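You operate a simulated robot arm through the tools that you are given. There is no shell and no other tool. Be economical: measure what you need, move in short steps, check, and stop when the job is done.

Carry out the task below with a simulated two-armed robot. There is one attempt and no reset: what you move stays moved.

Task
Take the short brush from the top of the flask bench and put it on the silver cast plate there. Put the round core from the lower shelf of the kiln bench on the tool tray on the kiln deck. Put the yellow-banded mould from the top of the casting bench on the cast pulley there. Fetch the square core from the top of the casting bench and set it on the dark tray. Switch the extractor switch on. Take the cast handle and put it on the floor of the tipping tray. Put the metal slug from the ledge of the drum rack on the middle of the pouring bench. The order is free. Set down upright: round core, yellow-banded mould, square core.
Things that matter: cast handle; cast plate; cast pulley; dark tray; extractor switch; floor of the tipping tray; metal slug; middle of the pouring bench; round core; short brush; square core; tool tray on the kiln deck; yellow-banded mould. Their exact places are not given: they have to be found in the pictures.

Only the result counts: the job must be done as asked and must still hold three seconds after the hand-in. Knocking over, shifting, dropping, spilling or breaking anything else fails it.

Robot
Two 7-joint arms with two-finger grippers on one trunk, on a base that drives. Base frame: it is fixed to the floor where the robot stands at the start and does not move with it; the origin is under the middle of the robot, x ahead of it, y to its left, z up. Lengths are in mm, angles in degrees, forces in N, time in s.
The left shoulder is at the start at [50, 191, 1092], the right one opposite. With the tool pointing down near the work surface each hand reaches from about 100 to 440 mm from the robot's upright axis, wherever it stands, measured 20 degrees to its own side. Places, roughly: cast handle (12x4x5 cm) [2700, -7300, 400]; cast plate (10x7x2 cm) [500, -100, 800]; cast pulley (8x8x3 cm) [1000, -4500, 800]; dark tray (12x10x2 cm) [500, -4500, 800]; extractor switch [2500, -6300, 900]; floor of the tipping tray [6900, -4600, 900]; metal slug (5x5x5 cm) [6600, -7800, 600]; middle of the pouring bench [4500, -5900, 800]; round core (6x6x7 cm) [3600, 1900, 300]; short brush (4x3x8 cm) [700, 0, 800]; square core (5x5x7 cm) [700, -5000, 900]; tool tray on the kiln deck (13x34 cm) [4160, 2580, 560]; yellow-banded mould (6x6x8 cm) [500, -4300, 900]. Payload 2.69 kg a hand.
The tool frame of a hand sits at the grasp point between the pads (the TCP): z along the fingers, y along the line on which they close. The tips reach 20 mm beyond it. Largest opening 100 mm; the body of the gripper starts 63 mm behind the TCP.
Orientation is told as [roll, pitch, yaw] about the base's x, y, z axes, in that order, counted from this pose: with the fingers straight down and closing along the base's y, the tool's x points along the base's -x, its y along +y and its z along -z.

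Tools
- The arms move only by the tool move_arm. It takes "left_plan", "right_plan" or both (then of equal length, played together; a hand with none holds still); each is a list that holds one entry, the list of rows, each a list of 7 numbers: the shift along the tool's x, y, z in mm, then the turn, a rotation vector about the tool's x, y, z in degrees, then the opening, from 0 (shut) to 1 (fully open). In form: [[[x, y, z, wx, wy, wz, hand], ...]]. A call has 1 to 20 rows; each row shifts and turns the commanded pose from where the row before left it, along the tool's axes as they then stand. A row lasts 0.2 s, in which the tool goes at most 50 mm and 8.6 degrees; a call with a longer step from one row to the next is refused whole, and so is a gripper value outside its range. A pose out of reach is approached as far as the arm can. The call stops where the force on the tool passes 40 N (or 10 N more than at its start, if that is more) or the arm is blocked; 0.2 s more then pass. Each finger travels about 153 mm/s and halts on what it meets, pressing with about 34 N; the grip force reading is that of the motor and also rises with nothing between the fingers. The clock runs only during rows and for 0.2 s after the last one: add rows that do not move to give the fingers time. It gives the time, the measured TCP pose, the force on the tool (base axes), the opening and the grip force at its end, in the units of the frame above (readings bear some noise), with the torque about the TCP (base axes, N m) and any sound that the robot's microphone picked up.
- Cameras (640 x 400 px; columns grow to the right, rows downward): "scene" is now at [127.3, -14.1, 1266.3]; the picture's right is [-0.17, -0.99, 0.00], its down [-0.54, 0.09, -0.84] and it looks along [0.83, -0.14, -0.54] (base axes); focal length 260 px, centre (320, 200). "left" rides on the left gripper at [70, 19, -99] in its tool frame; the picture's right is [-0.26, 0.97, 0.00], its down [-0.75, -0.20, -0.63] and it looks along [-0.61, -0.16, 0.78] (tool axes); focal length 230 px, centre (320, 200). "right" rides on the right gripper at [70, -19, -99] in its tool frame; the picture's right is [0.26, 0.97, 0.00], its down [-0.75, 0.20, -0.63] and it looks along [-0.61, 0.16, 0.78] (tool axes); focal length 230 px, centre (320, 200).
- camera(camera): a new picture of that camera. The clock stands still meanwhile.
- slide_trunk(by): slides the trunk up (or, below 0, down) by that many mm; the arms and the scene camera ride with it, the base frame stays. It gives what a move gives, with no picture.
- roll_base(legs): drives the robot by 1 to 6 legs, each [ahead, left, turn to the left] in mm, mm and degrees, along the robot's own axes; the way and the turn of a leg run together, so that a leg with both is an arc; at most 1500 mm and 180 degrees a leg. The arms and the cameras ride along, it lands a little off, and it stops where it bumps. It gives what a move gives.
- turn_head(pan, tilt): turns the head with the scene camera to pan (to the left, within 80 degrees either way) and tilt (down, from -29 to 69), counted from straight ahead of the robot. It gives what a move gives.
- probe_pixels(camera, pixels): for up to 12 pixels [column, row] of the newest picture of that camera ("zoom" is the newest enlarged one), the place [x, y, z] in the base frame of the surface seen there, good to about 3 mm. The clock stands still meanwhile.
- zoom(camera, box): a new picture of the part [left, top, right, bottom] of that camera's present view, enlarged. The clock stands still meanwhile.
- sign_off(): hands the job in; it is judged then, once.

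Work in short steps. Measure before you move; look again where a grasp or a placing could have gone wrong, and mend it. You have 131 turns and 154 pictures in all, those below and enlarged ones among them. Open the grippers and draw the arms clear of the work before you hand the job in, unless the task says otherwise.

The tools are called after "Call:" as a command line: name --argument value ..., lists and objects as JSON in quotes. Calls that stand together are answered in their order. move_arm: Moves the arms, as the interface text tells. Its arguments: {"type":"object","properties":{"left_plan":{"type":"array"},"right_plan":{"type":"array"}},"required":[]} The other tools are called the same way: slide_trunk (by) slides the trunk up or down; roll_base (legs) drives the base; turn_head (pan, tilt) turns the head that bears the scene camera; camera (camera) takes a picture; probe_pixels (camera, pixels) gives the place of the surface under pixels of a picture; zoom (camera, box) takes an enlarged picture of a part of a camera's view; sign_off () hands the job in.

At the start:

```text
time_s: 0.0
left_position: [565.5, 164.9, 1017.4]
left_tool_rot: [0.0, -0.1, -0.1]
left_wrist_force: [-0.1, 0.0, 0.0]
left_moment: [0.01, -0.02, 0.01]
left_gripper_width: 100.0
left_grasp_force: 0.0
right_position: [374.5, -239.2, 1044.0]
right_tool_rot: [0.0, 0.0, 0.0]
right_wrist_force: [0.8, 0.2, 0.6]
right_moment: [0.0, 0.03, -0.02]
right_gripper_width: 100.0
right_grasp_force: 0.1
trunk travel left (down, up): [-150.0, 173.0]
robot x, y, heading: [-2.2, 0.7, 0.4]
head pan, tilt: [-9.7, 33.0]
```

scene: 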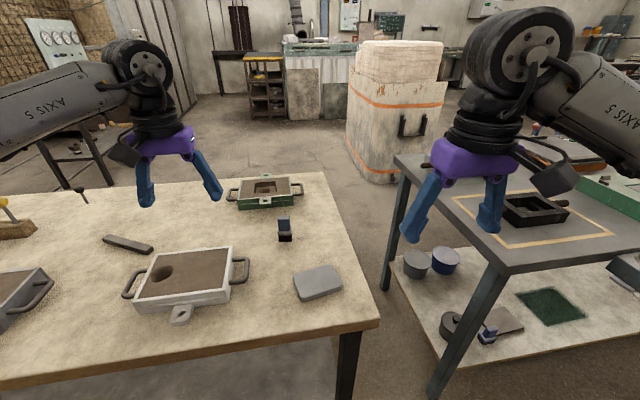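
right: 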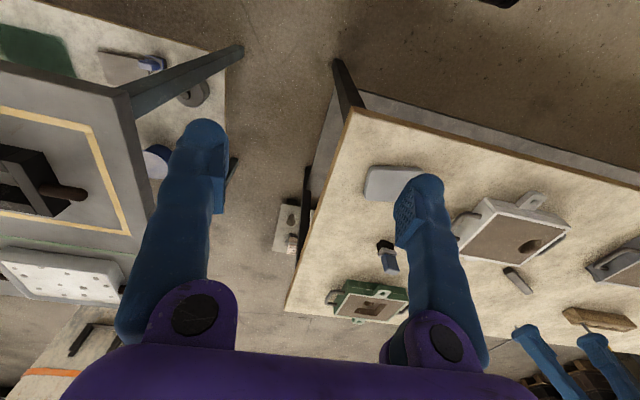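
left: 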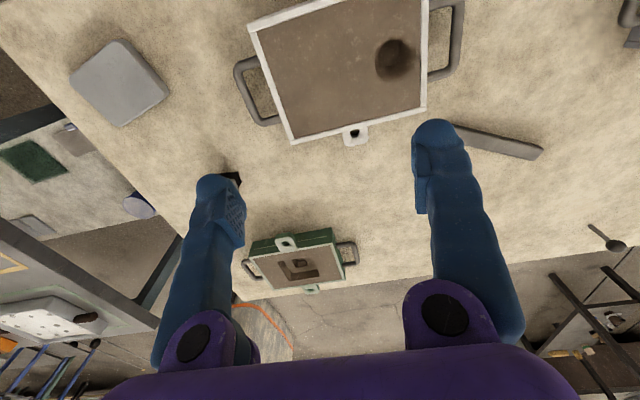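

The short brush seems to be at (285,230) in the scene picture and the silver plate at (317,284). I probe both.

Call:
zoom --camera "scene" --box '[230, 190, 390, 310]'

Call:
probe_pixels --camera "scene" --pixels '[[284, 222], [285, 238], [317, 284], [298, 277], [331, 268], [342, 289], [303, 298], [285, 250]]'

```text
3.33 times, centred on (310, 250) of scene
```

zoom: 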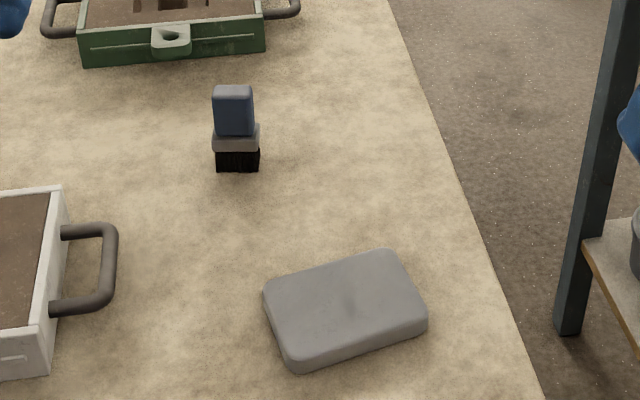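

```text
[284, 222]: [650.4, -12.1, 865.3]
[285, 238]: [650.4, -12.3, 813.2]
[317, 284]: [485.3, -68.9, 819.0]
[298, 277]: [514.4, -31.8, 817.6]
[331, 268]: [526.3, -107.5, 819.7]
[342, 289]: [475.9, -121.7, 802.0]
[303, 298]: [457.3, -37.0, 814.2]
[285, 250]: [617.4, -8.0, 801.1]
```

The brush stands upright at about (660,-12), and the plate's top is at z≈819. I probe the bench's near edge to see how far I can drive in.

Call:
probe_pixels --camera "scene" --pixels '[[30, 385], [200, 350], [370, 320], [379, 315], [317, 170], [350, 250]]'

Call:
turn_head --pan 0 --tilt 65

Call:
camera --camera "scene"

```text
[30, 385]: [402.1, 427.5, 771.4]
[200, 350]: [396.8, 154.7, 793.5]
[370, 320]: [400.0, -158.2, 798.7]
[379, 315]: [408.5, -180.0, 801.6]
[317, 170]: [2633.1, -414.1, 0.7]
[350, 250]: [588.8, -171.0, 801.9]
```

```text
time_s: 1.0
left_position: [565.2, 164.9, 1018.8]
left_tool_rot: [-0.1, 0.0, -0.1]
left_wrist_force: [-0.8, -0.2, -1.0]
left_moment: [0.01, -0.02, 0.01]
left_gripper_width: 100.1
left_grasp_force: 0.0
right_position: [374.7, -240.7, 1044.2]
right_tool_rot: [0.1, 0.0, 0.0]
right_wrist_force: [-0.1, 0.3, -0.3]
right_moment: [0.02, 0.02, 0.01]
right_gripper_width: 99.8
right_grasp_force: 0.0
trunk travel left (down, up): [-150.0, 173.0]
robot x, y, heading: [-0.3, -2.7, 0.3]
head pan, tilt: [0.0, 65.0]
```

```text
149 pictures are left
```

scene: 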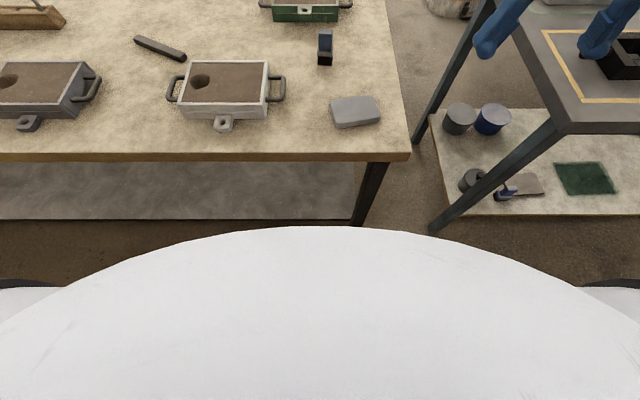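

I probe the robot's own front and the bench legs to find how far ahead the base may go.

Call:
probe_pixels --camera "scene" --pixels '[[320, 228], [200, 245], [450, 245], [200, 215], [360, 215], [437, 226], [325, 35], [356, 110], [380, 165], [30, 290], [600, 285]]'

```text
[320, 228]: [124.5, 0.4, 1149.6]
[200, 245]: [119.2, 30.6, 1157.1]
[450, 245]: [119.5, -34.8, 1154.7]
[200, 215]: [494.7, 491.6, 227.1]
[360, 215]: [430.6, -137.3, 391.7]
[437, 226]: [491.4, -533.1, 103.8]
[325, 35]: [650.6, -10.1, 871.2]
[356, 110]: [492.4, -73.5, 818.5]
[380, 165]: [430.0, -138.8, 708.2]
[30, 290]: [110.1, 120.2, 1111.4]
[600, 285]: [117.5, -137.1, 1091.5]
```

The base is out of view, so I take a cautious leg of 100 ahead and 130 left, which leaves brush and plate to the right hand.

Call:
roll_base --legs '[[100, 130, 0]]'

Call:
turn_head --pan -10 --tilt 50

Call:
camera --camera "scene"

```text
time_s: 2.8
left_position: [664.2, 296.7, 1018.0]
left_tool_rot: [0.0, 0.0, 0.0]
left_wrist_force: [0.7, 0.0, 0.5]
left_moment: [0.01, 0.07, 0.01]
left_gripper_width: 100.0
left_grasp_force: 0.2
right_position: [474.6, -108.8, 1042.1]
right_tool_rot: [0.0, -0.1, 0.1]
right_wrist_force: [0.1, 0.4, 0.4]
right_moment: [-0.03, -0.01, -0.03]
right_gripper_width: 100.0
right_grasp_force: 0.0
trunk travel left (down, up): [-150.0, 173.0]
robot x, y, heading: [97.2, 124.9, 0.0]
head pan, tilt: [0.0, 65.0]
```

```text
time_s: 3.5
left_position: [664.6, 296.5, 1017.5]
left_tool_rot: [0.0, 0.1, 0.1]
left_wrist_force: [-0.5, -0.4, 0.4]
left_moment: [0.02, 0.0, -0.02]
left_gripper_width: 99.7
left_grasp_force: 0.0
right_position: [476.5, -108.5, 1042.9]
right_tool_rot: [0.0, 0.0, 0.1]
right_wrist_force: [0.9, 0.8, 0.6]
right_moment: [0.0, 0.01, 0.05]
right_gripper_width: 99.9
right_grasp_force: 0.0
trunk travel left (down, up): [-150.0, 173.0]
robot x, y, heading: [102.9, 130.1, 0.0]
head pan, tilt: [-10.0, 50.0]
```

```text
148 pictures are left
```

scene: 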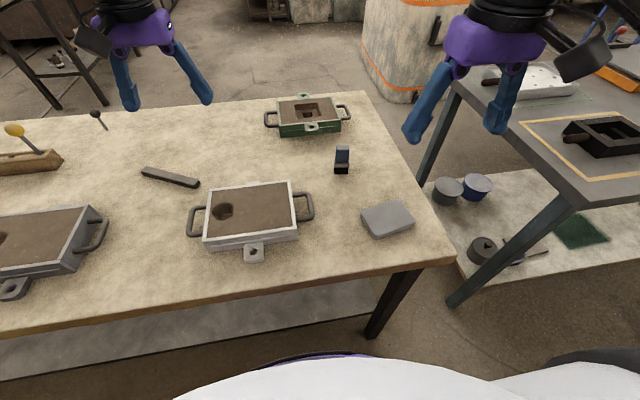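

The drive ended cleanly. I move the right hand above the brush at about (662,-12), at z≈990.

Call:
move_arm --right_plan '[[[-37.2, 19.3, 10, 0, 0, 0, 1], [-37.2, 19.3, 10, 0, 0, 0, 1], [-37.2, 19.3, 10, 0, 0, 0, 1], [-37.2, 19.3, 10, 0, 0, 0, 1], [-37.2, 19.3, 10, 0, 0, 0, 1], [0, 0, 0, 0, 0, 0, 1]]]'

Call:
camera --camera "right"

Call:
camera --camera "scene"

```text
time_s: 4.9
left_position: [664.9, 295.6, 1017.7]
left_tool_rot: [0.0, 0.0, 0.1]
left_wrist_force: [-0.5, -0.1, -0.4]
left_moment: [0.01, -0.01, 0.05]
left_gripper_width: 99.8
left_grasp_force: 0.1
right_position: [661.3, -12.6, 992.5]
right_tool_rot: [-0.1, -0.1, 0.0]
right_wrist_force: [-0.4, -0.2, 1.2]
right_moment: [0.01, 0.0, -0.02]
right_gripper_width: 99.9
right_grasp_force: 0.1
trunk travel left (down, up): [-150.0, 173.0]
robot x, y, heading: [100.9, 130.7, 0.3]
head pan, tilt: [-10.0, 50.0]
```

```text
147 pictures are left
```

right: 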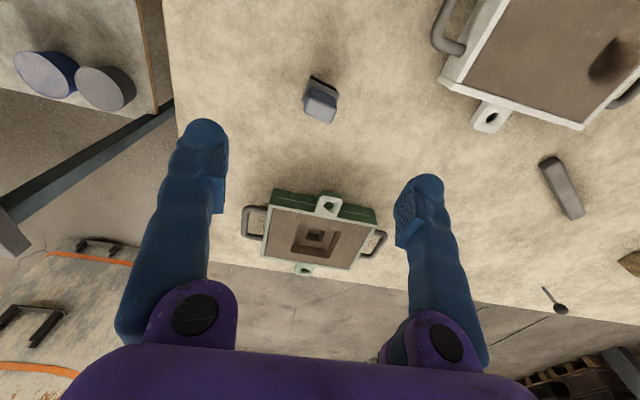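

```text
146 pictures are left
```

scene: 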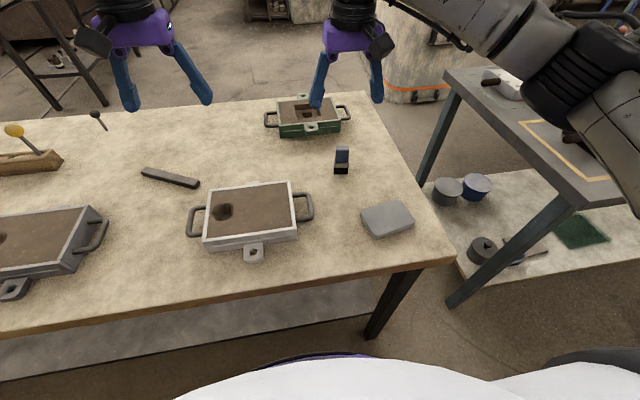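

The reach is good. I probe the brush in the right view, its top near (320,107), for exact aim.

Call:
probe_pixels --camera "right" --pixels '[[320, 110], [309, 104], [332, 110], [318, 120], [322, 96]]'

Call:
probe_pixels --camera "scene" --pixels '[[388, 218], [371, 207], [402, 203], [413, 218], [376, 234]]'

Call:
zoom --camera "right" --box '[270, 60, 370, 140]'

```text
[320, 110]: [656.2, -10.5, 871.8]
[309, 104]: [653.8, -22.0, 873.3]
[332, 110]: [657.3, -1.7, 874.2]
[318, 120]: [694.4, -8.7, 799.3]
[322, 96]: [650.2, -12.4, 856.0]
```

```text
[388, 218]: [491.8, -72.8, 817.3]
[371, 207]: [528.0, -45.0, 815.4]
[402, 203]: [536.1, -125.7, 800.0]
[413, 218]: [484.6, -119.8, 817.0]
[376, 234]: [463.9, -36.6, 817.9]
```

```text
5.00 times, centred on (320, 100) of right
```

zoom: 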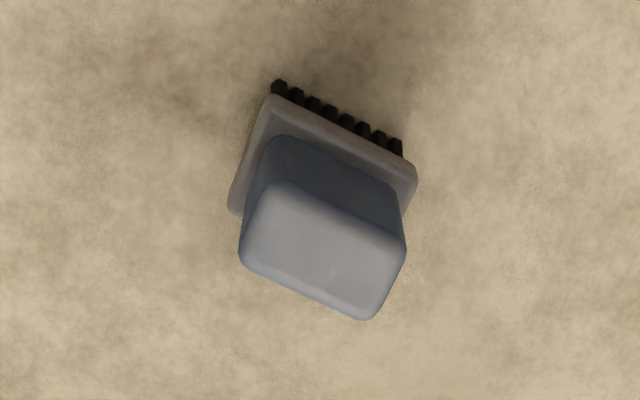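

The brush is aligned with the axes, its top centre near (659,-11,873). I descend 138, close, and lift 70.

Call:
move_arm --right_plan '[[[1, 0.6, 30, 0, 0, 0, 0.8], [1, 0.6, 30, 0, 0, 0, 0.8], [0, 0, 30, 0, 0, 0, 0.8], [0, 0, 28, 0, 0, 0, 0.8], [0, 0, 20, 0, 0, 0, 0.8], [0, 0, 0, 0, 0, 0, 0], [0, 0, 0, 0, 0, 0, 0], [0, 0, 0, 0, 0, 0, 0], [0, 0, -25, 0, 0, 0, 0], [0, 0, -25, 0, 0, 0, 0], [0, 0, -25, 0, 0, 0, 0]]]'

Call:
camera --camera "scene"

Call:
camera --camera "right"

```text
time_s: 7.3
left_position: [664.0, 296.0, 1017.4]
left_tool_rot: [-0.1, 0.0, 0.2]
left_wrist_force: [-0.2, 0.0, 0.8]
left_moment: [-0.03, 0.01, -0.01]
left_gripper_width: 100.1
left_grasp_force: 0.0
right_position: [659.6, -10.7, 931.0]
right_tool_rot: [0.1, 0.0, 0.1]
right_wrist_force: [0.4, -0.6, -0.6]
right_moment: [0.02, 0.0, 0.03]
right_gripper_width: 30.5
right_grasp_force: 34.1
trunk travel left (down, up): [-150.0, 173.0]
robot x, y, heading: [101.4, 132.4, 0.1]
head pan, tilt: [-10.0, 50.0]
```

```text
144 pictures are left
```

scene: 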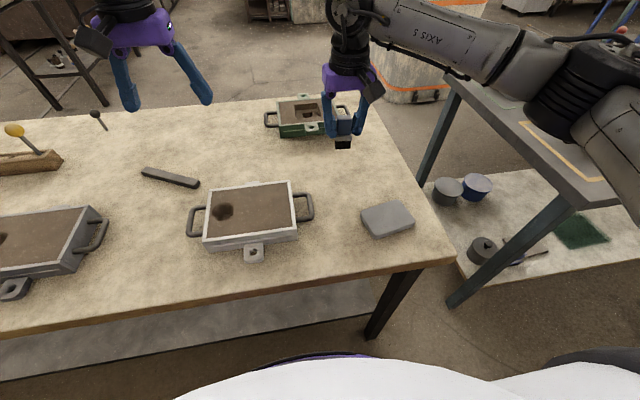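

```text
143 pictures are left
```

right: 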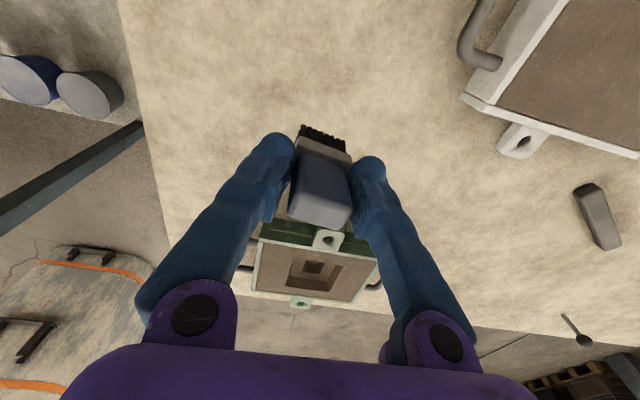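

The brush is held. I carry it over the plate centre at (493,-75) and lower until its foot is at about z 819.

Call:
move_arm --right_plan '[[[41.7, -16.1, 0, 0, 0, 0, 0], [41.7, -16.1, 0, 0, 0, 0, 0], [41.7, -16.1, 0, 0, 0, 0, 0], [41.7, -16.1, 0, 0, 0, 0, 0], [0, 0, 20, 0, 0, 0, 0], [0, 0, 20, 0, 0, 0, 0], [0, 0, 10, 0, 0, 0, 0], [0, 0, 3, 0, 0, 0, 0], [0, 0, 0, 0, 0, 0, 0]]]'

Call:
zoom --camera "scene" --box '[300, 120, 460, 260]'

```text
time_s: 9.3
left_position: [664.1, 295.3, 1016.8]
left_tool_rot: [-0.1, 0.0, 0.0]
left_wrist_force: [-0.3, -0.7, 0.3]
left_moment: [0.01, 0.02, 0.03]
left_gripper_width: 99.9
left_grasp_force: 0.0
right_position: [492.5, -75.2, 876.3]
right_tool_rot: [0.0, 0.0, 0.1]
right_wrist_force: [1.0, 0.1, -0.1]
right_moment: [0.0, -0.01, 0.02]
right_gripper_width: 28.8
right_grasp_force: 34.3
trunk travel left (down, up): [-150.0, 173.0]
robot x, y, heading: [100.1, 130.9, 0.1]
head pan, tilt: [-10.0, 50.0]
```

```text
2.86 times, centred on (380, 190) of scene
```

zoom: 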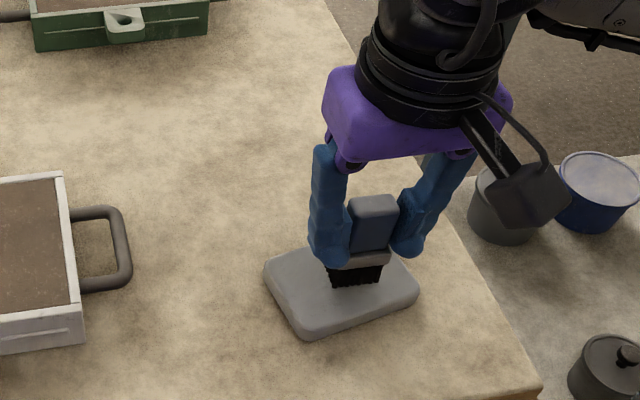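

The brush stands over the plate, so I lower slightly, release, and go up 160.

Call:
move_arm --right_plan '[[[0, 0, 2, 0, 0, 0, 0], [0, 0, 0, 0, 0, 0, 0.5], [0, 0, 0, 0, 0, 0, 0.9], [0, 0, -20, 0, 0, 0, 0.9], [0, 0, -40, 0, 0, 0, 0.9], [0, 0, -50, 0, 0, 0, 0.9], [0, 0, -50, 0, 0, 0, 1]]]'

Call:
zoom --camera "scene" --box '[300, 120, 460, 260]'

```text
time_s: 10.9
left_position: [664.1, 297.4, 1017.9]
left_tool_rot: [0.1, 0.1, 0.1]
left_wrist_force: [-0.4, 0.4, -0.1]
left_moment: [0.02, -0.01, 0.0]
left_gripper_width: 100.0
left_grasp_force: 0.1
right_position: [491.7, -75.8, 1036.4]
right_tool_rot: [0.0, 0.0, 0.2]
right_wrist_force: [0.4, -0.4, 0.4]
right_moment: [0.0, -0.05, 0.01]
right_gripper_width: 100.3
right_grasp_force: 0.1
trunk travel left (down, up): [-150.0, 173.0]
robot x, y, heading: [103.3, 133.2, 0.3]
head pan, tilt: [-10.0, 50.0]
```

```text
2.86 times, centred on (380, 190) of scene
```

zoom: 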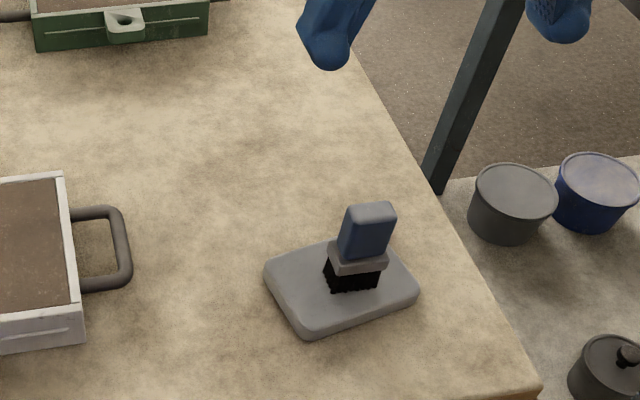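

The brush stands on the plate. I tuck the left hand in, back the base off 500 and look toward the kiln side.

Call:
move_arm --left_plan '[[[40, 10, -10, 0, 0, 0, 1], [45, 10, -5, 0, 0, 0, 1], [45, 10, 0, 0, 0, 0, 1], [45, 10, 0, 0, 0, 0, 1], [45, 10, 0, 0, 0, 0, 1]]]' --right_plan '[[[20, -15, 0, 0, 0, 0, 1], [20, -10, 0, 0, 0, 0, 1], [0, 0, 0, 0, 0, 0, 1], [0, 0, 0, 0, 0, 0, 1], [0, 0, 0, 0, 0, 0, 1]]]'

Call:
roll_base --legs '[[-500, 0, 0]]'

Call:
turn_head --pan 30 --tilt 12

Call:
camera --camera "scene"

Call:
turn_head --pan -60 --tilt 12

Call:
camera --camera "scene"

```text
time_s: 12.1
left_position: [443.2, 347.1, 1033.4]
left_tool_rot: [0.0, -0.1, 0.2]
left_wrist_force: [-0.1, -0.1, 1.0]
left_moment: [-0.01, -0.01, 0.01]
left_gripper_width: 100.0
left_grasp_force: 0.0
right_position: [451.5, -100.6, 1035.4]
right_tool_rot: [0.1, -0.1, 0.1]
right_wrist_force: [0.6, -1.2, 0.1]
right_moment: [0.01, -0.05, 0.0]
right_gripper_width: 100.3
right_grasp_force: 0.2
trunk travel left (down, up): [-150.0, 173.0]
robot x, y, heading: [97.7, 128.4, 0.1]
head pan, tilt: [-10.0, 50.0]
```

```text
time_s: 14.7
left_position: [16.7, 345.0, 1033.3]
left_tool_rot: [0.0, 0.0, 0.0]
left_wrist_force: [-0.4, 0.0, -0.1]
left_moment: [-0.01, 0.02, 0.02]
left_gripper_width: 100.2
left_grasp_force: 0.1
right_position: [22.6, -102.2, 1035.4]
right_tool_rot: [0.0, 0.0, 0.2]
right_wrist_force: [1.0, -0.2, -0.7]
right_moment: [-0.03, 0.06, 0.02]
right_gripper_width: 100.2
right_grasp_force: 0.0
trunk travel left (down, up): [-150.0, 173.0]
robot x, y, heading: [-331.1, 129.4, -0.0]
head pan, tilt: [-10.0, 50.0]
stopped in leg 1: the robot was blocked; the commanded pose is now the measured one
```

```text
time_s: 15.8
left_position: [14.3, 345.5, 1034.2]
left_tool_rot: [0.0, 0.0, 0.1]
left_wrist_force: [-0.7, -0.3, -0.2]
left_moment: [-0.02, -0.01, -0.01]
left_gripper_width: 100.0
left_grasp_force: 0.1
right_position: [21.7, -101.7, 1034.4]
right_tool_rot: [0.1, 0.0, 0.2]
right_wrist_force: [-0.1, -0.1, 0.4]
right_moment: [0.0, 0.01, -0.04]
right_gripper_width: 100.2
right_grasp_force: 0.0
trunk travel left (down, up): [-150.0, 173.0]
robot x, y, heading: [-331.7, 130.4, 0.0]
head pan, tilt: [30.0, 12.0]
```

```text
140 pictures are left
```

scene: 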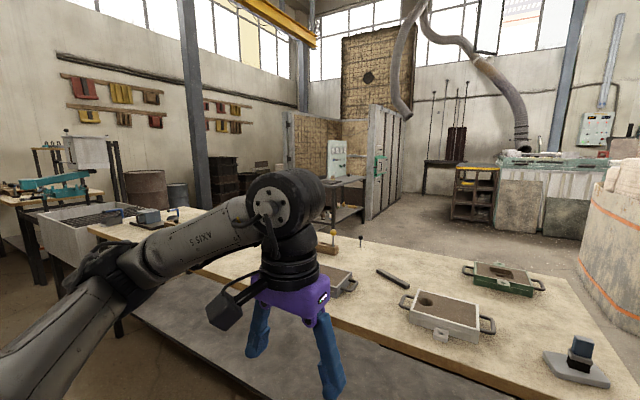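

```text
time_s: 17.4
left_position: [15.5, 345.9, 1033.8]
left_tool_rot: [0.0, 0.0, 0.0]
left_wrist_force: [-0.2, 0.6, -0.5]
left_moment: [0.01, 0.01, 0.02]
left_gripper_width: 99.7
left_grasp_force: 0.1
right_position: [21.6, -101.3, 1035.0]
right_tool_rot: [-0.1, 0.0, 0.1]
right_wrist_force: [0.5, 0.1, -0.8]
right_moment: [0.02, 0.0, -0.01]
right_gripper_width: 99.8
right_grasp_force: 0.0
trunk travel left (down, up): [-150.0, 173.0]
robot x, y, heading: [-332.8, 129.4, -0.1]
head pan, tilt: [-60.0, 12.0]
```

```text
139 pictures are left
```

scene: 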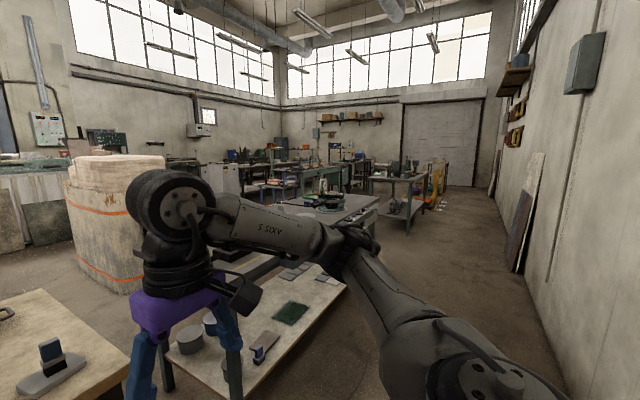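

The base was blocked from behind, probably by a wall at x≈-600. I probe floor and bench edges to find a way round the flask bench.

Call:
probe_pixels --camera "scene" --pixels '[[345, 287], [375, 200], [407, 235], [440, 208], [440, 290], [340, 200], [165, 370], [560, 280], [130, 290], [300, 180], [410, 180], [30, 245]]'

Call:
turn_head --pan 60 --tilt 25

Call:
camera --camera "scene"

```text
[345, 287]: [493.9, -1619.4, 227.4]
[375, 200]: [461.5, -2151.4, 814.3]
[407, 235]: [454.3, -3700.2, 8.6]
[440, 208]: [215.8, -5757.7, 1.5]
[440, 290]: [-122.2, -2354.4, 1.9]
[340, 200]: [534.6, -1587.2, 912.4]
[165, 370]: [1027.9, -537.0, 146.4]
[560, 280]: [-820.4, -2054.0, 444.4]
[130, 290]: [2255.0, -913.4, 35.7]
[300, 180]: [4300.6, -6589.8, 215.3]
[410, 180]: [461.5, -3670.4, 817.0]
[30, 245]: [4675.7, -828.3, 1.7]
```

```text
time_s: 19.4
left_position: [14.8, 346.0, 1032.7]
left_tool_rot: [0.0, 0.0, 0.0]
left_wrist_force: [-0.7, -0.5, 0.0]
left_moment: [0.0, 0.01, 0.01]
left_gripper_width: 99.7
left_grasp_force: 0.0
right_position: [20.3, -102.0, 1034.4]
right_tool_rot: [-0.1, -0.1, 0.2]
right_wrist_force: [0.0, -0.3, 0.8]
right_moment: [0.01, 0.01, -0.01]
right_gripper_width: 100.2
right_grasp_force: 0.1
trunk travel left (down, up): [-150.0, 173.0]
robot x, y, heading: [-331.6, 128.8, 0.1]
head pan, tilt: [60.0, 25.0]
```

```text
138 pictures are left
```

scene: 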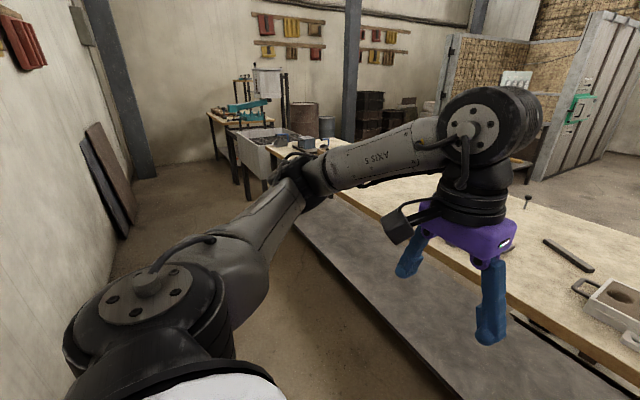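

The bench's left end is near (275,145), with a sand box by it at (265,155). I probe those for a passage.

Call:
probe_pixels --camera "scene" --pixels '[[272, 148], [285, 140], [240, 140], [262, 178], [325, 138], [200, 200], [60, 200], [250, 200], [345, 140], [215, 160], [300, 170], [545, 180]]'

Call:
zoom --camera "scene" --box '[190, 70, 390, 210]'

```text
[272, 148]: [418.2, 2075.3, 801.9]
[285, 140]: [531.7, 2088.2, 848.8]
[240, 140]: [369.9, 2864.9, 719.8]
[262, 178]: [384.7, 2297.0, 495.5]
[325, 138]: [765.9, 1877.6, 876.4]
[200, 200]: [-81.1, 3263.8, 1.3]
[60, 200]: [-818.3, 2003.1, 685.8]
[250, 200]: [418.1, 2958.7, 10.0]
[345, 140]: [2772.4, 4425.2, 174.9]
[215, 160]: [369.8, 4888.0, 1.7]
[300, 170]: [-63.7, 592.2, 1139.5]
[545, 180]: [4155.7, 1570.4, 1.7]
```

```text
2.86 times, centred on (290, 140) of scene
```

zoom: 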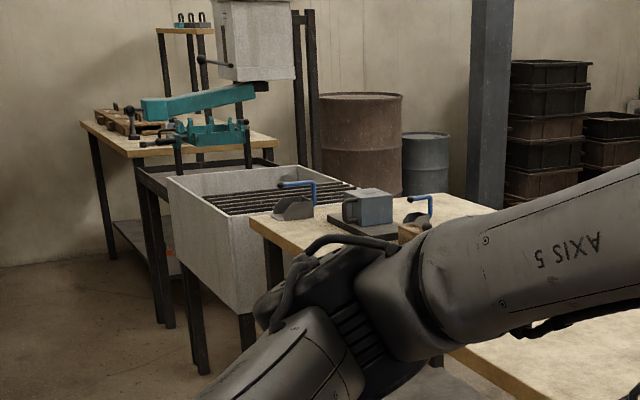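

To the left the row of furniture is closed, but to the right the aisle x from -820 to 460 is clear to y≈-5700. I strafe right along it to the casting bench at y≈-4400.

Call:
roll_base --legs '[[170, 0, 0], [0, -1500, 0], [0, -1500, 0], [0, -1000, 0]]'

Call:
turn_head --pan 0 --tilt 35

Call:
camera --camera "scene"

```text
time_s: 55.3
left_position: [184.2, -3643.8, 1033.8]
left_tool_rot: [0.0, 0.0, -0.2]
left_wrist_force: [-0.4, -0.5, 0.8]
left_moment: [0.0, 0.0, 0.0]
left_gripper_width: 99.8
left_grasp_force: 0.1
right_position: [189.8, -4090.0, 1035.4]
right_tool_rot: [0.1, 0.0, -0.1]
right_wrist_force: [-0.4, 0.0, -0.8]
right_moment: [-0.01, -0.02, 0.03]
right_gripper_width: 100.0
right_grasp_force: 0.1
trunk travel left (down, up): [-150.0, 173.0]
robot x, y, heading: [-161.9, -3860.1, -0.3]
head pan, tilt: [60.0, 25.0]
```

```text
time_s: 56.6
left_position: [184.3, -3643.0, 1032.5]
left_tool_rot: [0.0, -0.2, -0.2]
left_wrist_force: [0.7, -0.6, 0.0]
left_moment: [-0.03, -0.01, -0.02]
left_gripper_width: 99.9
left_grasp_force: 0.0
right_position: [190.6, -4089.7, 1034.5]
right_tool_rot: [0.0, 0.0, -0.1]
right_wrist_force: [0.7, 0.3, 0.7]
right_moment: [0.01, -0.01, 0.0]
right_gripper_width: 99.9
right_grasp_force: 0.0
trunk travel left (down, up): [-150.0, 173.0]
robot x, y, heading: [-159.1, -3860.1, -0.4]
head pan, tilt: [0.0, 35.0]
```

```text
136 pictures are left
```

scene: 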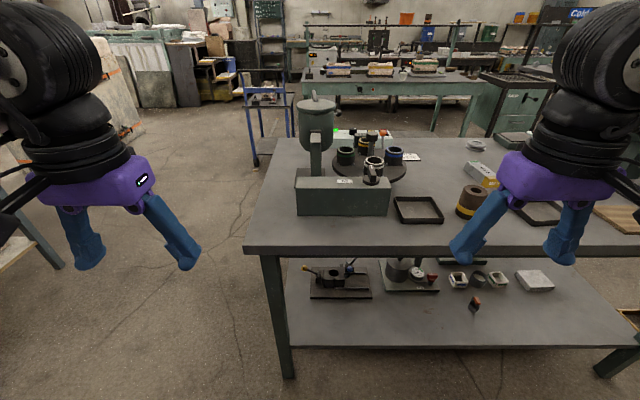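

The casting bench is ahead and the yellow-banded mould shows at (470,200). I strafe 650 further right for a full view.

Call:
roll_base --legs '[[0, -650, 0]]'

Call:
camera --camera "scene"

```text
time_s: 62.8
left_position: [182.7, -4298.3, 1033.9]
left_tool_rot: [0.0, -0.1, -0.3]
left_wrist_force: [0.5, 1.2, -0.1]
left_moment: [-0.04, 0.0, -0.02]
left_gripper_width: 100.0
left_grasp_force: 0.0
right_position: [187.4, -4744.1, 1033.7]
right_tool_rot: [-0.1, 0.0, -0.3]
right_wrist_force: [-0.3, 0.2, 0.3]
right_moment: [0.0, 0.02, 0.0]
right_gripper_width: 100.1
right_grasp_force: 0.0
trunk travel left (down, up): [-150.0, 173.0]
robot x, y, heading: [-164.7, -4511.9, -0.3]
head pan, tilt: [0.0, 35.0]
```

```text
135 pictures are left
```

scene: 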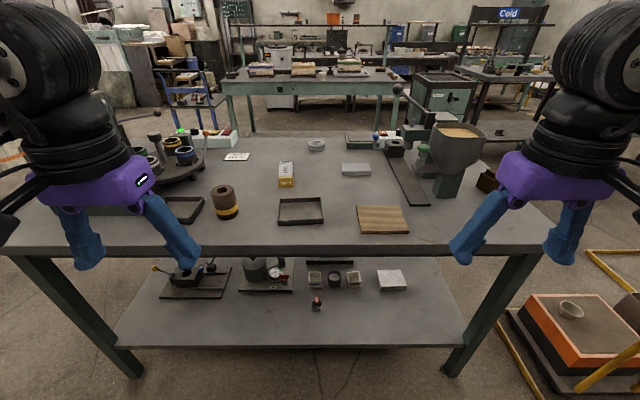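

I probe the candidates: the mould (225,202), pulley (316,145), trays (300,211) and (185,210), and square cores near (395,147) and (487,180).

Call:
zoom --camera "scene" --box '[340, 110, 520, 230]'

Call:
zoom --camera "scene" --box '[130, 110, 350, 260]'

Call:
probe_pixels --camera "scene" --pixels '[[225, 190], [225, 205], [300, 213], [280, 222], [322, 221], [316, 143], [316, 149], [395, 147], [486, 180], [390, 245], [380, 220], [455, 175]]'

```text
3.33 times, centred on (430, 170) of scene
```

zoom: 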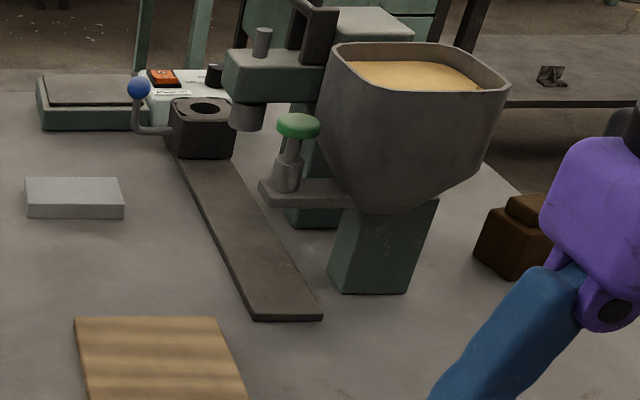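

```text
2.67 times, centred on (240, 185) of scene
```

zoom: 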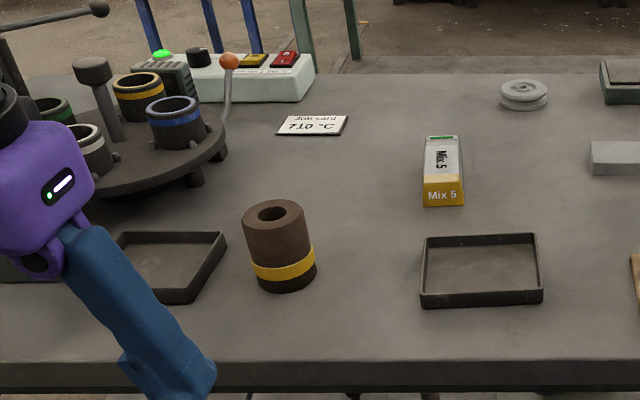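

```text
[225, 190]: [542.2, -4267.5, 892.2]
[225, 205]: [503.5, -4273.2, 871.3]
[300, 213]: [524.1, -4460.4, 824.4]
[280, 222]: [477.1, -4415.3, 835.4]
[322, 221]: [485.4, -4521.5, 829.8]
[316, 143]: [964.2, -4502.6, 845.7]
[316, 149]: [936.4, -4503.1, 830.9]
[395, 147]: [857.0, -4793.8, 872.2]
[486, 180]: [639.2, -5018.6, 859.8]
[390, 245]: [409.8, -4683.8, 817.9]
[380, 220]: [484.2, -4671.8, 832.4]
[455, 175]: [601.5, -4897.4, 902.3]
```

The dark tray is at about (517,-4468), the pulley at (975,-4503) and the square core probably at (650,-5020). I look right to check the core and the yellow floor frame before driving.

Call:
probe_pixels --camera "scene" --pixels '[[590, 253], [500, 320], [540, 385], [530, 310], [545, 235], [443, 370]]'

Call:
turn_head --pan -45 --tilt 35

Call:
camera --camera "scene"

```text
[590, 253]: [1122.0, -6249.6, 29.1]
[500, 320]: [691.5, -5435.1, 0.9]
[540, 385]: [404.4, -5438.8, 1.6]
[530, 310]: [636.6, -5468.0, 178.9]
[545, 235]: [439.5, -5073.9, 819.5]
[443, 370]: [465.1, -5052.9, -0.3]
```

```text
time_s: 63.9
left_position: [182.0, -4296.0, 1033.4]
left_tool_rot: [0.0, -0.1, -0.3]
left_wrist_force: [0.1, -0.8, 0.4]
left_moment: [0.0, -0.01, -0.01]
left_gripper_width: 100.2
left_grasp_force: 0.0
right_position: [187.1, -4745.2, 1035.1]
right_tool_rot: [-0.1, -0.1, -0.3]
right_wrist_force: [0.1, -0.7, -0.8]
right_moment: [0.01, 0.02, 0.0]
right_gripper_width: 100.0
right_grasp_force: 0.0
trunk travel left (down, up): [-150.0, 173.0]
robot x, y, heading: [-162.4, -4512.7, -0.2]
head pan, tilt: [-45.0, 35.0]
```

```text
132 pictures are left
```

scene: 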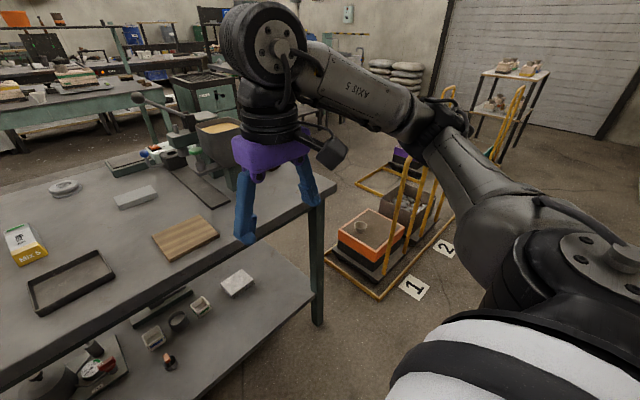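

The gripper hides the core. I strafe 300 right and go 250 ahead, then look down at it with the head and the right hand camera.

Call:
roll_base --legs '[[0, -310, 0.3], [250, 0, 0]]'

Call:
turn_head --pan -10 --tilt 45

Call:
camera --camera "scene"

Call:
camera --camera "right"

```text
time_s: 68.8
left_position: [430.4, -4606.0, 1034.5]
left_tool_rot: [0.0, -0.1, -0.2]
left_wrist_force: [0.8, 0.0, 0.5]
left_moment: [0.01, 0.02, -0.02]
left_gripper_width: 99.9
left_grasp_force: 0.0
right_position: [438.1, -5053.1, 1034.9]
right_tool_rot: [0.0, 0.1, 0.0]
right_wrist_force: [-0.1, 0.8, -0.2]
right_moment: [-0.02, 0.03, 0.01]
right_gripper_width: 99.9
right_grasp_force: 0.1
trunk travel left (down, up): [-150.0, 173.0]
robot x, y, heading: [86.1, -4822.8, -0.0]
head pan, tilt: [-45.0, 35.0]
stopped in leg 2: the robot was blocked; the commanded pose is now the measured one
```

```text
time_s: 69.8
left_position: [430.9, -4606.8, 1033.8]
left_tool_rot: [0.0, -0.1, -0.2]
left_wrist_force: [-0.3, -0.1, 0.1]
left_moment: [0.02, 0.02, 0.02]
left_gripper_width: 100.1
left_grasp_force: 0.0
right_position: [436.7, -5053.7, 1035.6]
right_tool_rot: [-0.1, 0.1, 0.0]
right_wrist_force: [-0.3, 0.1, 0.3]
right_moment: [0.01, -0.03, 0.01]
right_gripper_width: 100.1
right_grasp_force: 0.0
trunk travel left (down, up): [-150.0, 173.0]
robot x, y, heading: [86.2, -4821.3, 0.3]
head pan, tilt: [-10.0, 45.0]
```

```text
131 pictures are left
```

scene: 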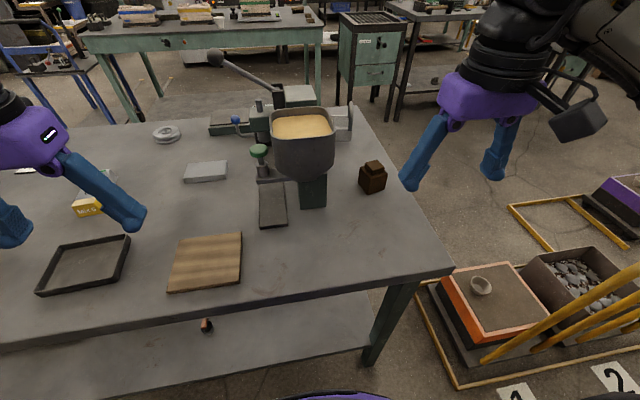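

```text
130 pictures are left
```

right: 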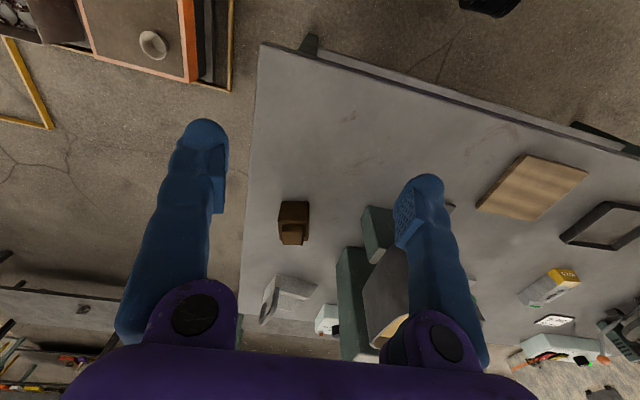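

The base reached x=86, against the bench. I zoom on the core at (372,177) and probe it.

Call:
zoom --camera "scene" --box '[342, 152, 402, 202]'

Call:
probe_pixels --camera "scene" --pixels '[[372, 163], [365, 177], [380, 177], [360, 171], [372, 171], [386, 172], [372, 188], [316, 195], [316, 180]]'

Call:
probe_pixels --camera "right" --pixels '[[293, 227], [291, 238], [284, 206], [306, 208], [305, 225], [281, 225], [300, 240]]'

Call:
zoom --camera "right" --box '[260, 190, 330, 260]'

```text
8.00 times, centred on (372, 177) of scene
```

zoom: 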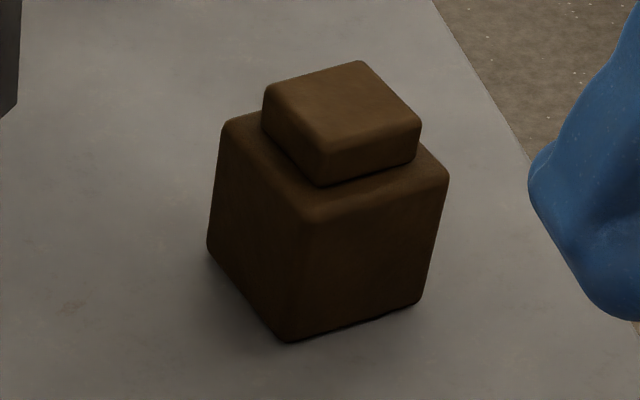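

```text
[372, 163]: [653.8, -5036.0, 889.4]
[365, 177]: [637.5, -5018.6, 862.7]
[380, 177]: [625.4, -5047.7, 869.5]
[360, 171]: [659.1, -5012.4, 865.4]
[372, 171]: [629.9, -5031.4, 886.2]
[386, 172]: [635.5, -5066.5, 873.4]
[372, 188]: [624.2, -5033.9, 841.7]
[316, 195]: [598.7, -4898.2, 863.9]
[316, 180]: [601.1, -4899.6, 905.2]
```

```text
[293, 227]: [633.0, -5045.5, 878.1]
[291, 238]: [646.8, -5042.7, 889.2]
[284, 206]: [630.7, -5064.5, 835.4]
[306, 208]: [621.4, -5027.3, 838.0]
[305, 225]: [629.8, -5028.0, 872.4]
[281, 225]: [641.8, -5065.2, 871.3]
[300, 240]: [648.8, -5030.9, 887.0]
```

```text
5.71 times, centred on (295, 225) of right
```

zoom: 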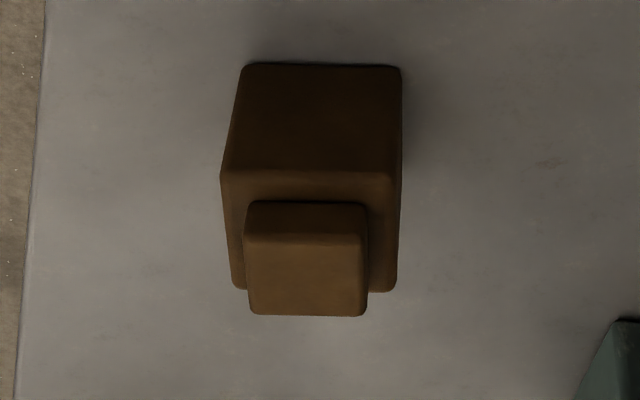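

The core body is about 50 mm, turned some +15°, centred near (651,-5040), with its body top at z≈872. I move over it at z≈960, turn the tool by 15° and look.

Call:
move_arm --right_plan '[[[-42.8, 2.8, 0, 0, 0, 0, 1], [-42.8, 2.8, 0, 0, 0, 0, 1], [-42.8, 2.8, 0, 0, 0, 0, 1], [-42.8, 2.8, 0, 0, 0, 0, 1], [-42.8, 2.8, 0, 0, 0, 0, 1], [0, 0, 30, 0, 0, -7.5, 1], [0, 0, 40, 0, 0, -7.5, 1], [0, 0, 0, 0, 0, 0, 1]]]'

Call:
camera --camera "right"

Call:
zoom --camera "scene" --box '[300, 80, 460, 220]'

```text
time_s: 71.6
left_position: [431.2, -4605.6, 1034.5]
left_tool_rot: [0.0, -0.1, -0.1]
left_wrist_force: [0.4, -0.1, 0.7]
left_moment: [0.0, 0.01, 0.01]
left_gripper_width: 99.8
left_grasp_force: 0.1
right_position: [651.5, -5039.7, 963.6]
right_tool_rot: [0.0, -0.1, 15.1]
right_wrist_force: [0.2, 0.0, -0.3]
right_moment: [0.01, 0.0, 0.03]
right_gripper_width: 99.9
right_grasp_force: 0.0
trunk travel left (down, up): [-150.0, 173.0]
robot x, y, heading: [87.5, -4820.3, -0.1]
head pan, tilt: [-10.0, 45.0]
```

```text
127 pictures are left
```

right: 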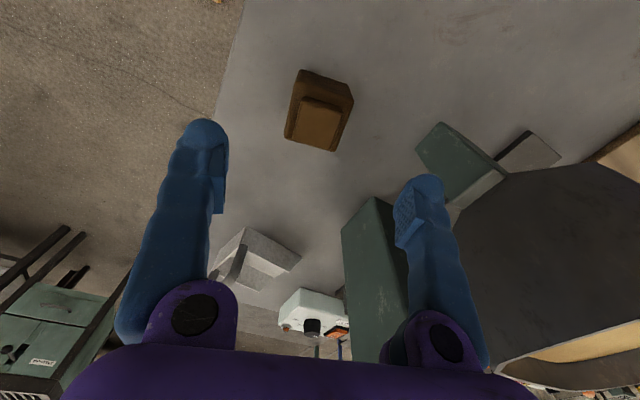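

```text
2.86 times, centred on (380, 150) of scene
```

zoom: 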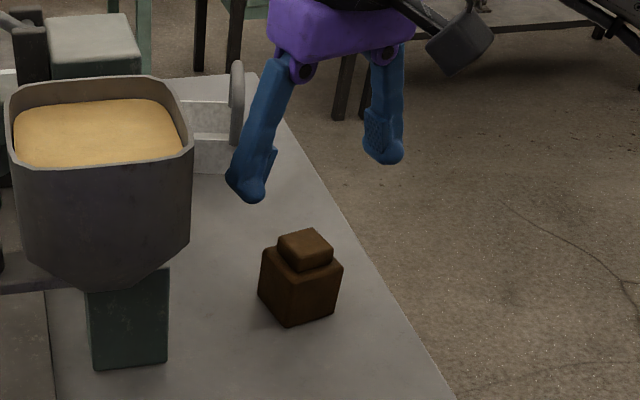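

I probe the hopper rim nearest the left finger and the core's top corners in the right view.

Call:
probe_pixels --camera "right" --pixels '[[470, 230], [480, 260], [510, 190], [490, 330], [360, 215], [318, 125], [303, 98], [341, 110], [290, 133], [335, 145], [352, 100], [300, 75]]'

Call:
probe_pixels --camera "scene" --pixels '[[364, 130], [362, 125], [364, 122], [325, 152]]'

```text
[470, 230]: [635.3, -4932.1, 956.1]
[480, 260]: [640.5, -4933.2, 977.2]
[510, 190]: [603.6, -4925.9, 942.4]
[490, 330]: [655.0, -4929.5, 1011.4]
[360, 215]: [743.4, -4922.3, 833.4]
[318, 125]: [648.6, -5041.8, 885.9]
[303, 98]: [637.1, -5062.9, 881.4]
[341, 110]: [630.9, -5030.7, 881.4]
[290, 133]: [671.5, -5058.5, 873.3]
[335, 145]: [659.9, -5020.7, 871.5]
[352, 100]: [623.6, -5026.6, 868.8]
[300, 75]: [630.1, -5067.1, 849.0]
```

```text
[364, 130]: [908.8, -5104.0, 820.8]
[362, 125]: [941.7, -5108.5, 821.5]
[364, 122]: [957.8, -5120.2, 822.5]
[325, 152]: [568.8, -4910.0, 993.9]
```

The clearance to the hopper is about 45 mm. I correct by (-3,-2), descend to TCP z≈846, close and lift.

Call:
move_arm --right_plan '[[[3.4, -1.2, 20, 0, 0, 0, 0.85], [0, 0, 30, 0, 0, 0, 0.85], [0, 0, 30, 0, 0, 0, 0.85], [0, 0, 25, 0, 0, 0, 0.85], [0, 0, 12, 0, 0, 0, 0.85], [0, 0, 0, 0, 0, 0, 0], [0, 0, 0, 0, 0, 0, 0], [0, 0, 0, 0, 0, 0, 0], [0, 0, -25, 0, 0, 0, 0]]]'

Call:
zoom --camera "scene" --box '[300, 80, 460, 220]'

```text
time_s: 73.6
left_position: [430.9, -4606.9, 1034.3]
left_tool_rot: [-0.1, -0.1, -0.1]
left_wrist_force: [-0.9, 0.0, -0.5]
left_moment: [0.01, 0.01, 0.03]
left_gripper_width: 99.8
left_grasp_force: 0.1
right_position: [649.2, -5040.8, 872.5]
right_tool_rot: [-0.1, -0.1, 15.0]
right_wrist_force: [-0.1, 0.4, -2.1]
right_moment: [0.0, 0.0, 0.01]
right_gripper_width: 49.1
right_grasp_force: 34.0
trunk travel left (down, up): [-150.0, 173.0]
robot x, y, heading: [85.8, -4821.5, -0.2]
head pan, tilt: [-10.0, 45.0]
```

```text
2.86 times, centred on (380, 150) of scene
```

zoom: 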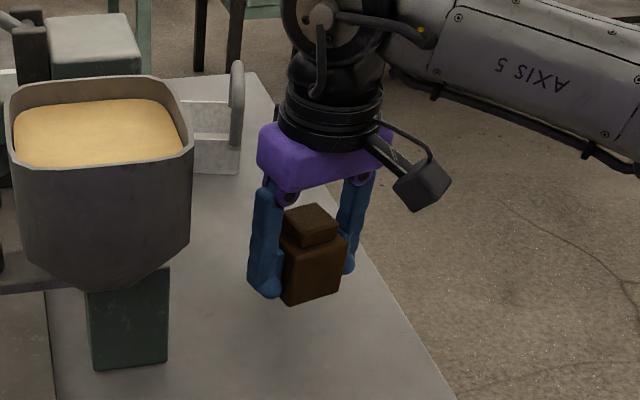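

The core is held. I lift, draw it back over the front edge, turn back to 0 and look left for the strafe.

Call:
move_arm --right_plan '[[[0, 0, -30, 0, 0, 0, 0], [0, 0, -35, 0, 0, 0, 0], [0, 0, -35, 0, 0, 0, 0], [0, 0, -35, 0, 0, 0, 0], [40.6, 10.9, 0, 0, 0, 0, 0], [40.6, 10.9, 0, 0, 0, 0, 0], [40.6, 10.9, 0, 0, 0, 0, 0], [40.6, 10.9, 0, 0, 0, 0, 0], [40.6, 10.9, 0, 0, 0, 0, 0], [0, 0, 0, 0, 0, 7.5, 0], [0, 0, 0, 0, 0, 7.5, 0], [0, 0, 0, 0, 0, 0, 0]]]'

Call:
turn_head --pan 35 --tilt 35

Call:
camera --camera "scene"

```text
time_s: 76.2
left_position: [431.5, -4606.9, 1033.5]
left_tool_rot: [0.0, -0.1, -0.1]
left_wrist_force: [-0.1, 0.9, -0.1]
left_moment: [0.01, -0.01, 0.03]
left_gripper_width: 100.2
left_grasp_force: 0.1
right_position: [437.8, -5041.5, 1007.1]
right_tool_rot: [0.1, 0.1, -0.1]
right_wrist_force: [0.1, -0.3, -1.6]
right_moment: [-0.01, -0.04, -0.05]
right_gripper_width: 49.0
right_grasp_force: 34.3
trunk travel left (down, up): [-150.0, 173.0]
robot x, y, heading: [87.4, -4820.4, -0.0]
head pan, tilt: [-10.0, 45.0]
```

```text
time_s: 77.3
left_position: [431.2, -4606.5, 1033.7]
left_tool_rot: [0.0, 0.0, -0.1]
left_wrist_force: [0.8, -0.1, -0.4]
left_moment: [0.06, 0.01, 0.01]
left_gripper_width: 100.0
left_grasp_force: 0.0
right_position: [438.0, -5041.6, 1007.6]
right_tool_rot: [0.0, 0.1, -0.1]
right_wrist_force: [0.2, -0.1, -1.8]
right_moment: [0.02, -0.01, 0.03]
right_gripper_width: 48.9
right_grasp_force: 34.0
trunk travel left (down, up): [-150.0, 173.0]
robot x, y, heading: [87.2, -4822.7, -0.1]
head pan, tilt: [35.0, 35.0]
```

```text
124 pictures are left
```

scene: 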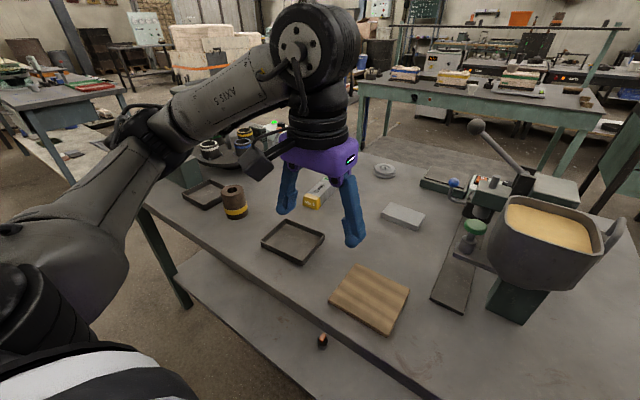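

The way left along the front edge is clear. I back 50, strafe 450 left and come forward again.

Call:
roll_base --legs '[[-50, 0, 0], [0, 450, 0], [40, 0, 0]]'

Call:
turn_head --pan 0 --tilt 50

Call:
camera --camera "scene"

```text
time_s: 82.8
left_position: [422.9, -4158.4, 1033.5]
left_tool_rot: [0.1, 0.0, -0.2]
left_wrist_force: [0.7, 1.1, -0.8]
left_moment: [-0.03, 0.08, -0.03]
left_gripper_width: 99.9
left_grasp_force: 0.0
right_position: [429.9, -4594.0, 1007.8]
right_tool_rot: [0.0, 0.0, 0.0]
right_wrist_force: [-0.2, 0.2, -1.8]
right_moment: [0.0, 0.03, -0.02]
right_gripper_width: 49.2
right_grasp_force: 33.9
trunk travel left (down, up): [-150.0, 173.0]
robot x, y, heading: [76.3, -4375.7, -0.2]
head pan, tilt: [35.0, 35.0]
```

```text
time_s: 83.8
left_position: [421.8, -4159.2, 1033.5]
left_tool_rot: [0.0, -0.2, -0.1]
left_wrist_force: [-1.3, -0.2, 0.2]
left_moment: [0.03, 0.04, 0.01]
left_gripper_width: 100.1
left_grasp_force: 0.0
right_position: [428.7, -4593.5, 1007.7]
right_tool_rot: [0.0, 0.0, -0.1]
right_wrist_force: [-0.7, 0.1, -1.4]
right_moment: [-0.01, 0.05, -0.01]
right_gripper_width: 49.0
right_grasp_force: 34.1
trunk travel left (down, up): [-150.0, 173.0]
robot x, y, heading: [74.0, -4372.9, 0.0]
head pan, tilt: [0.0, 50.0]
```

```text
123 pictures are left
```

scene: 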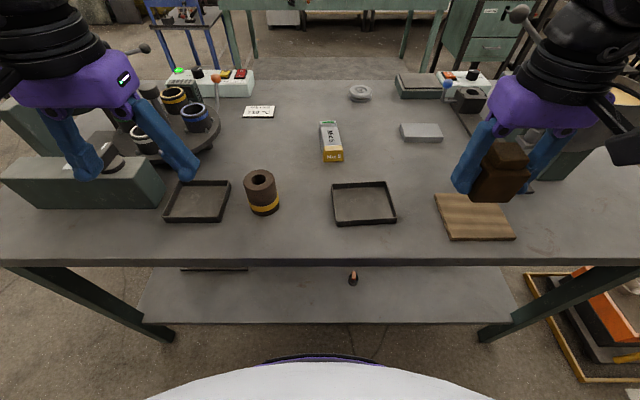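

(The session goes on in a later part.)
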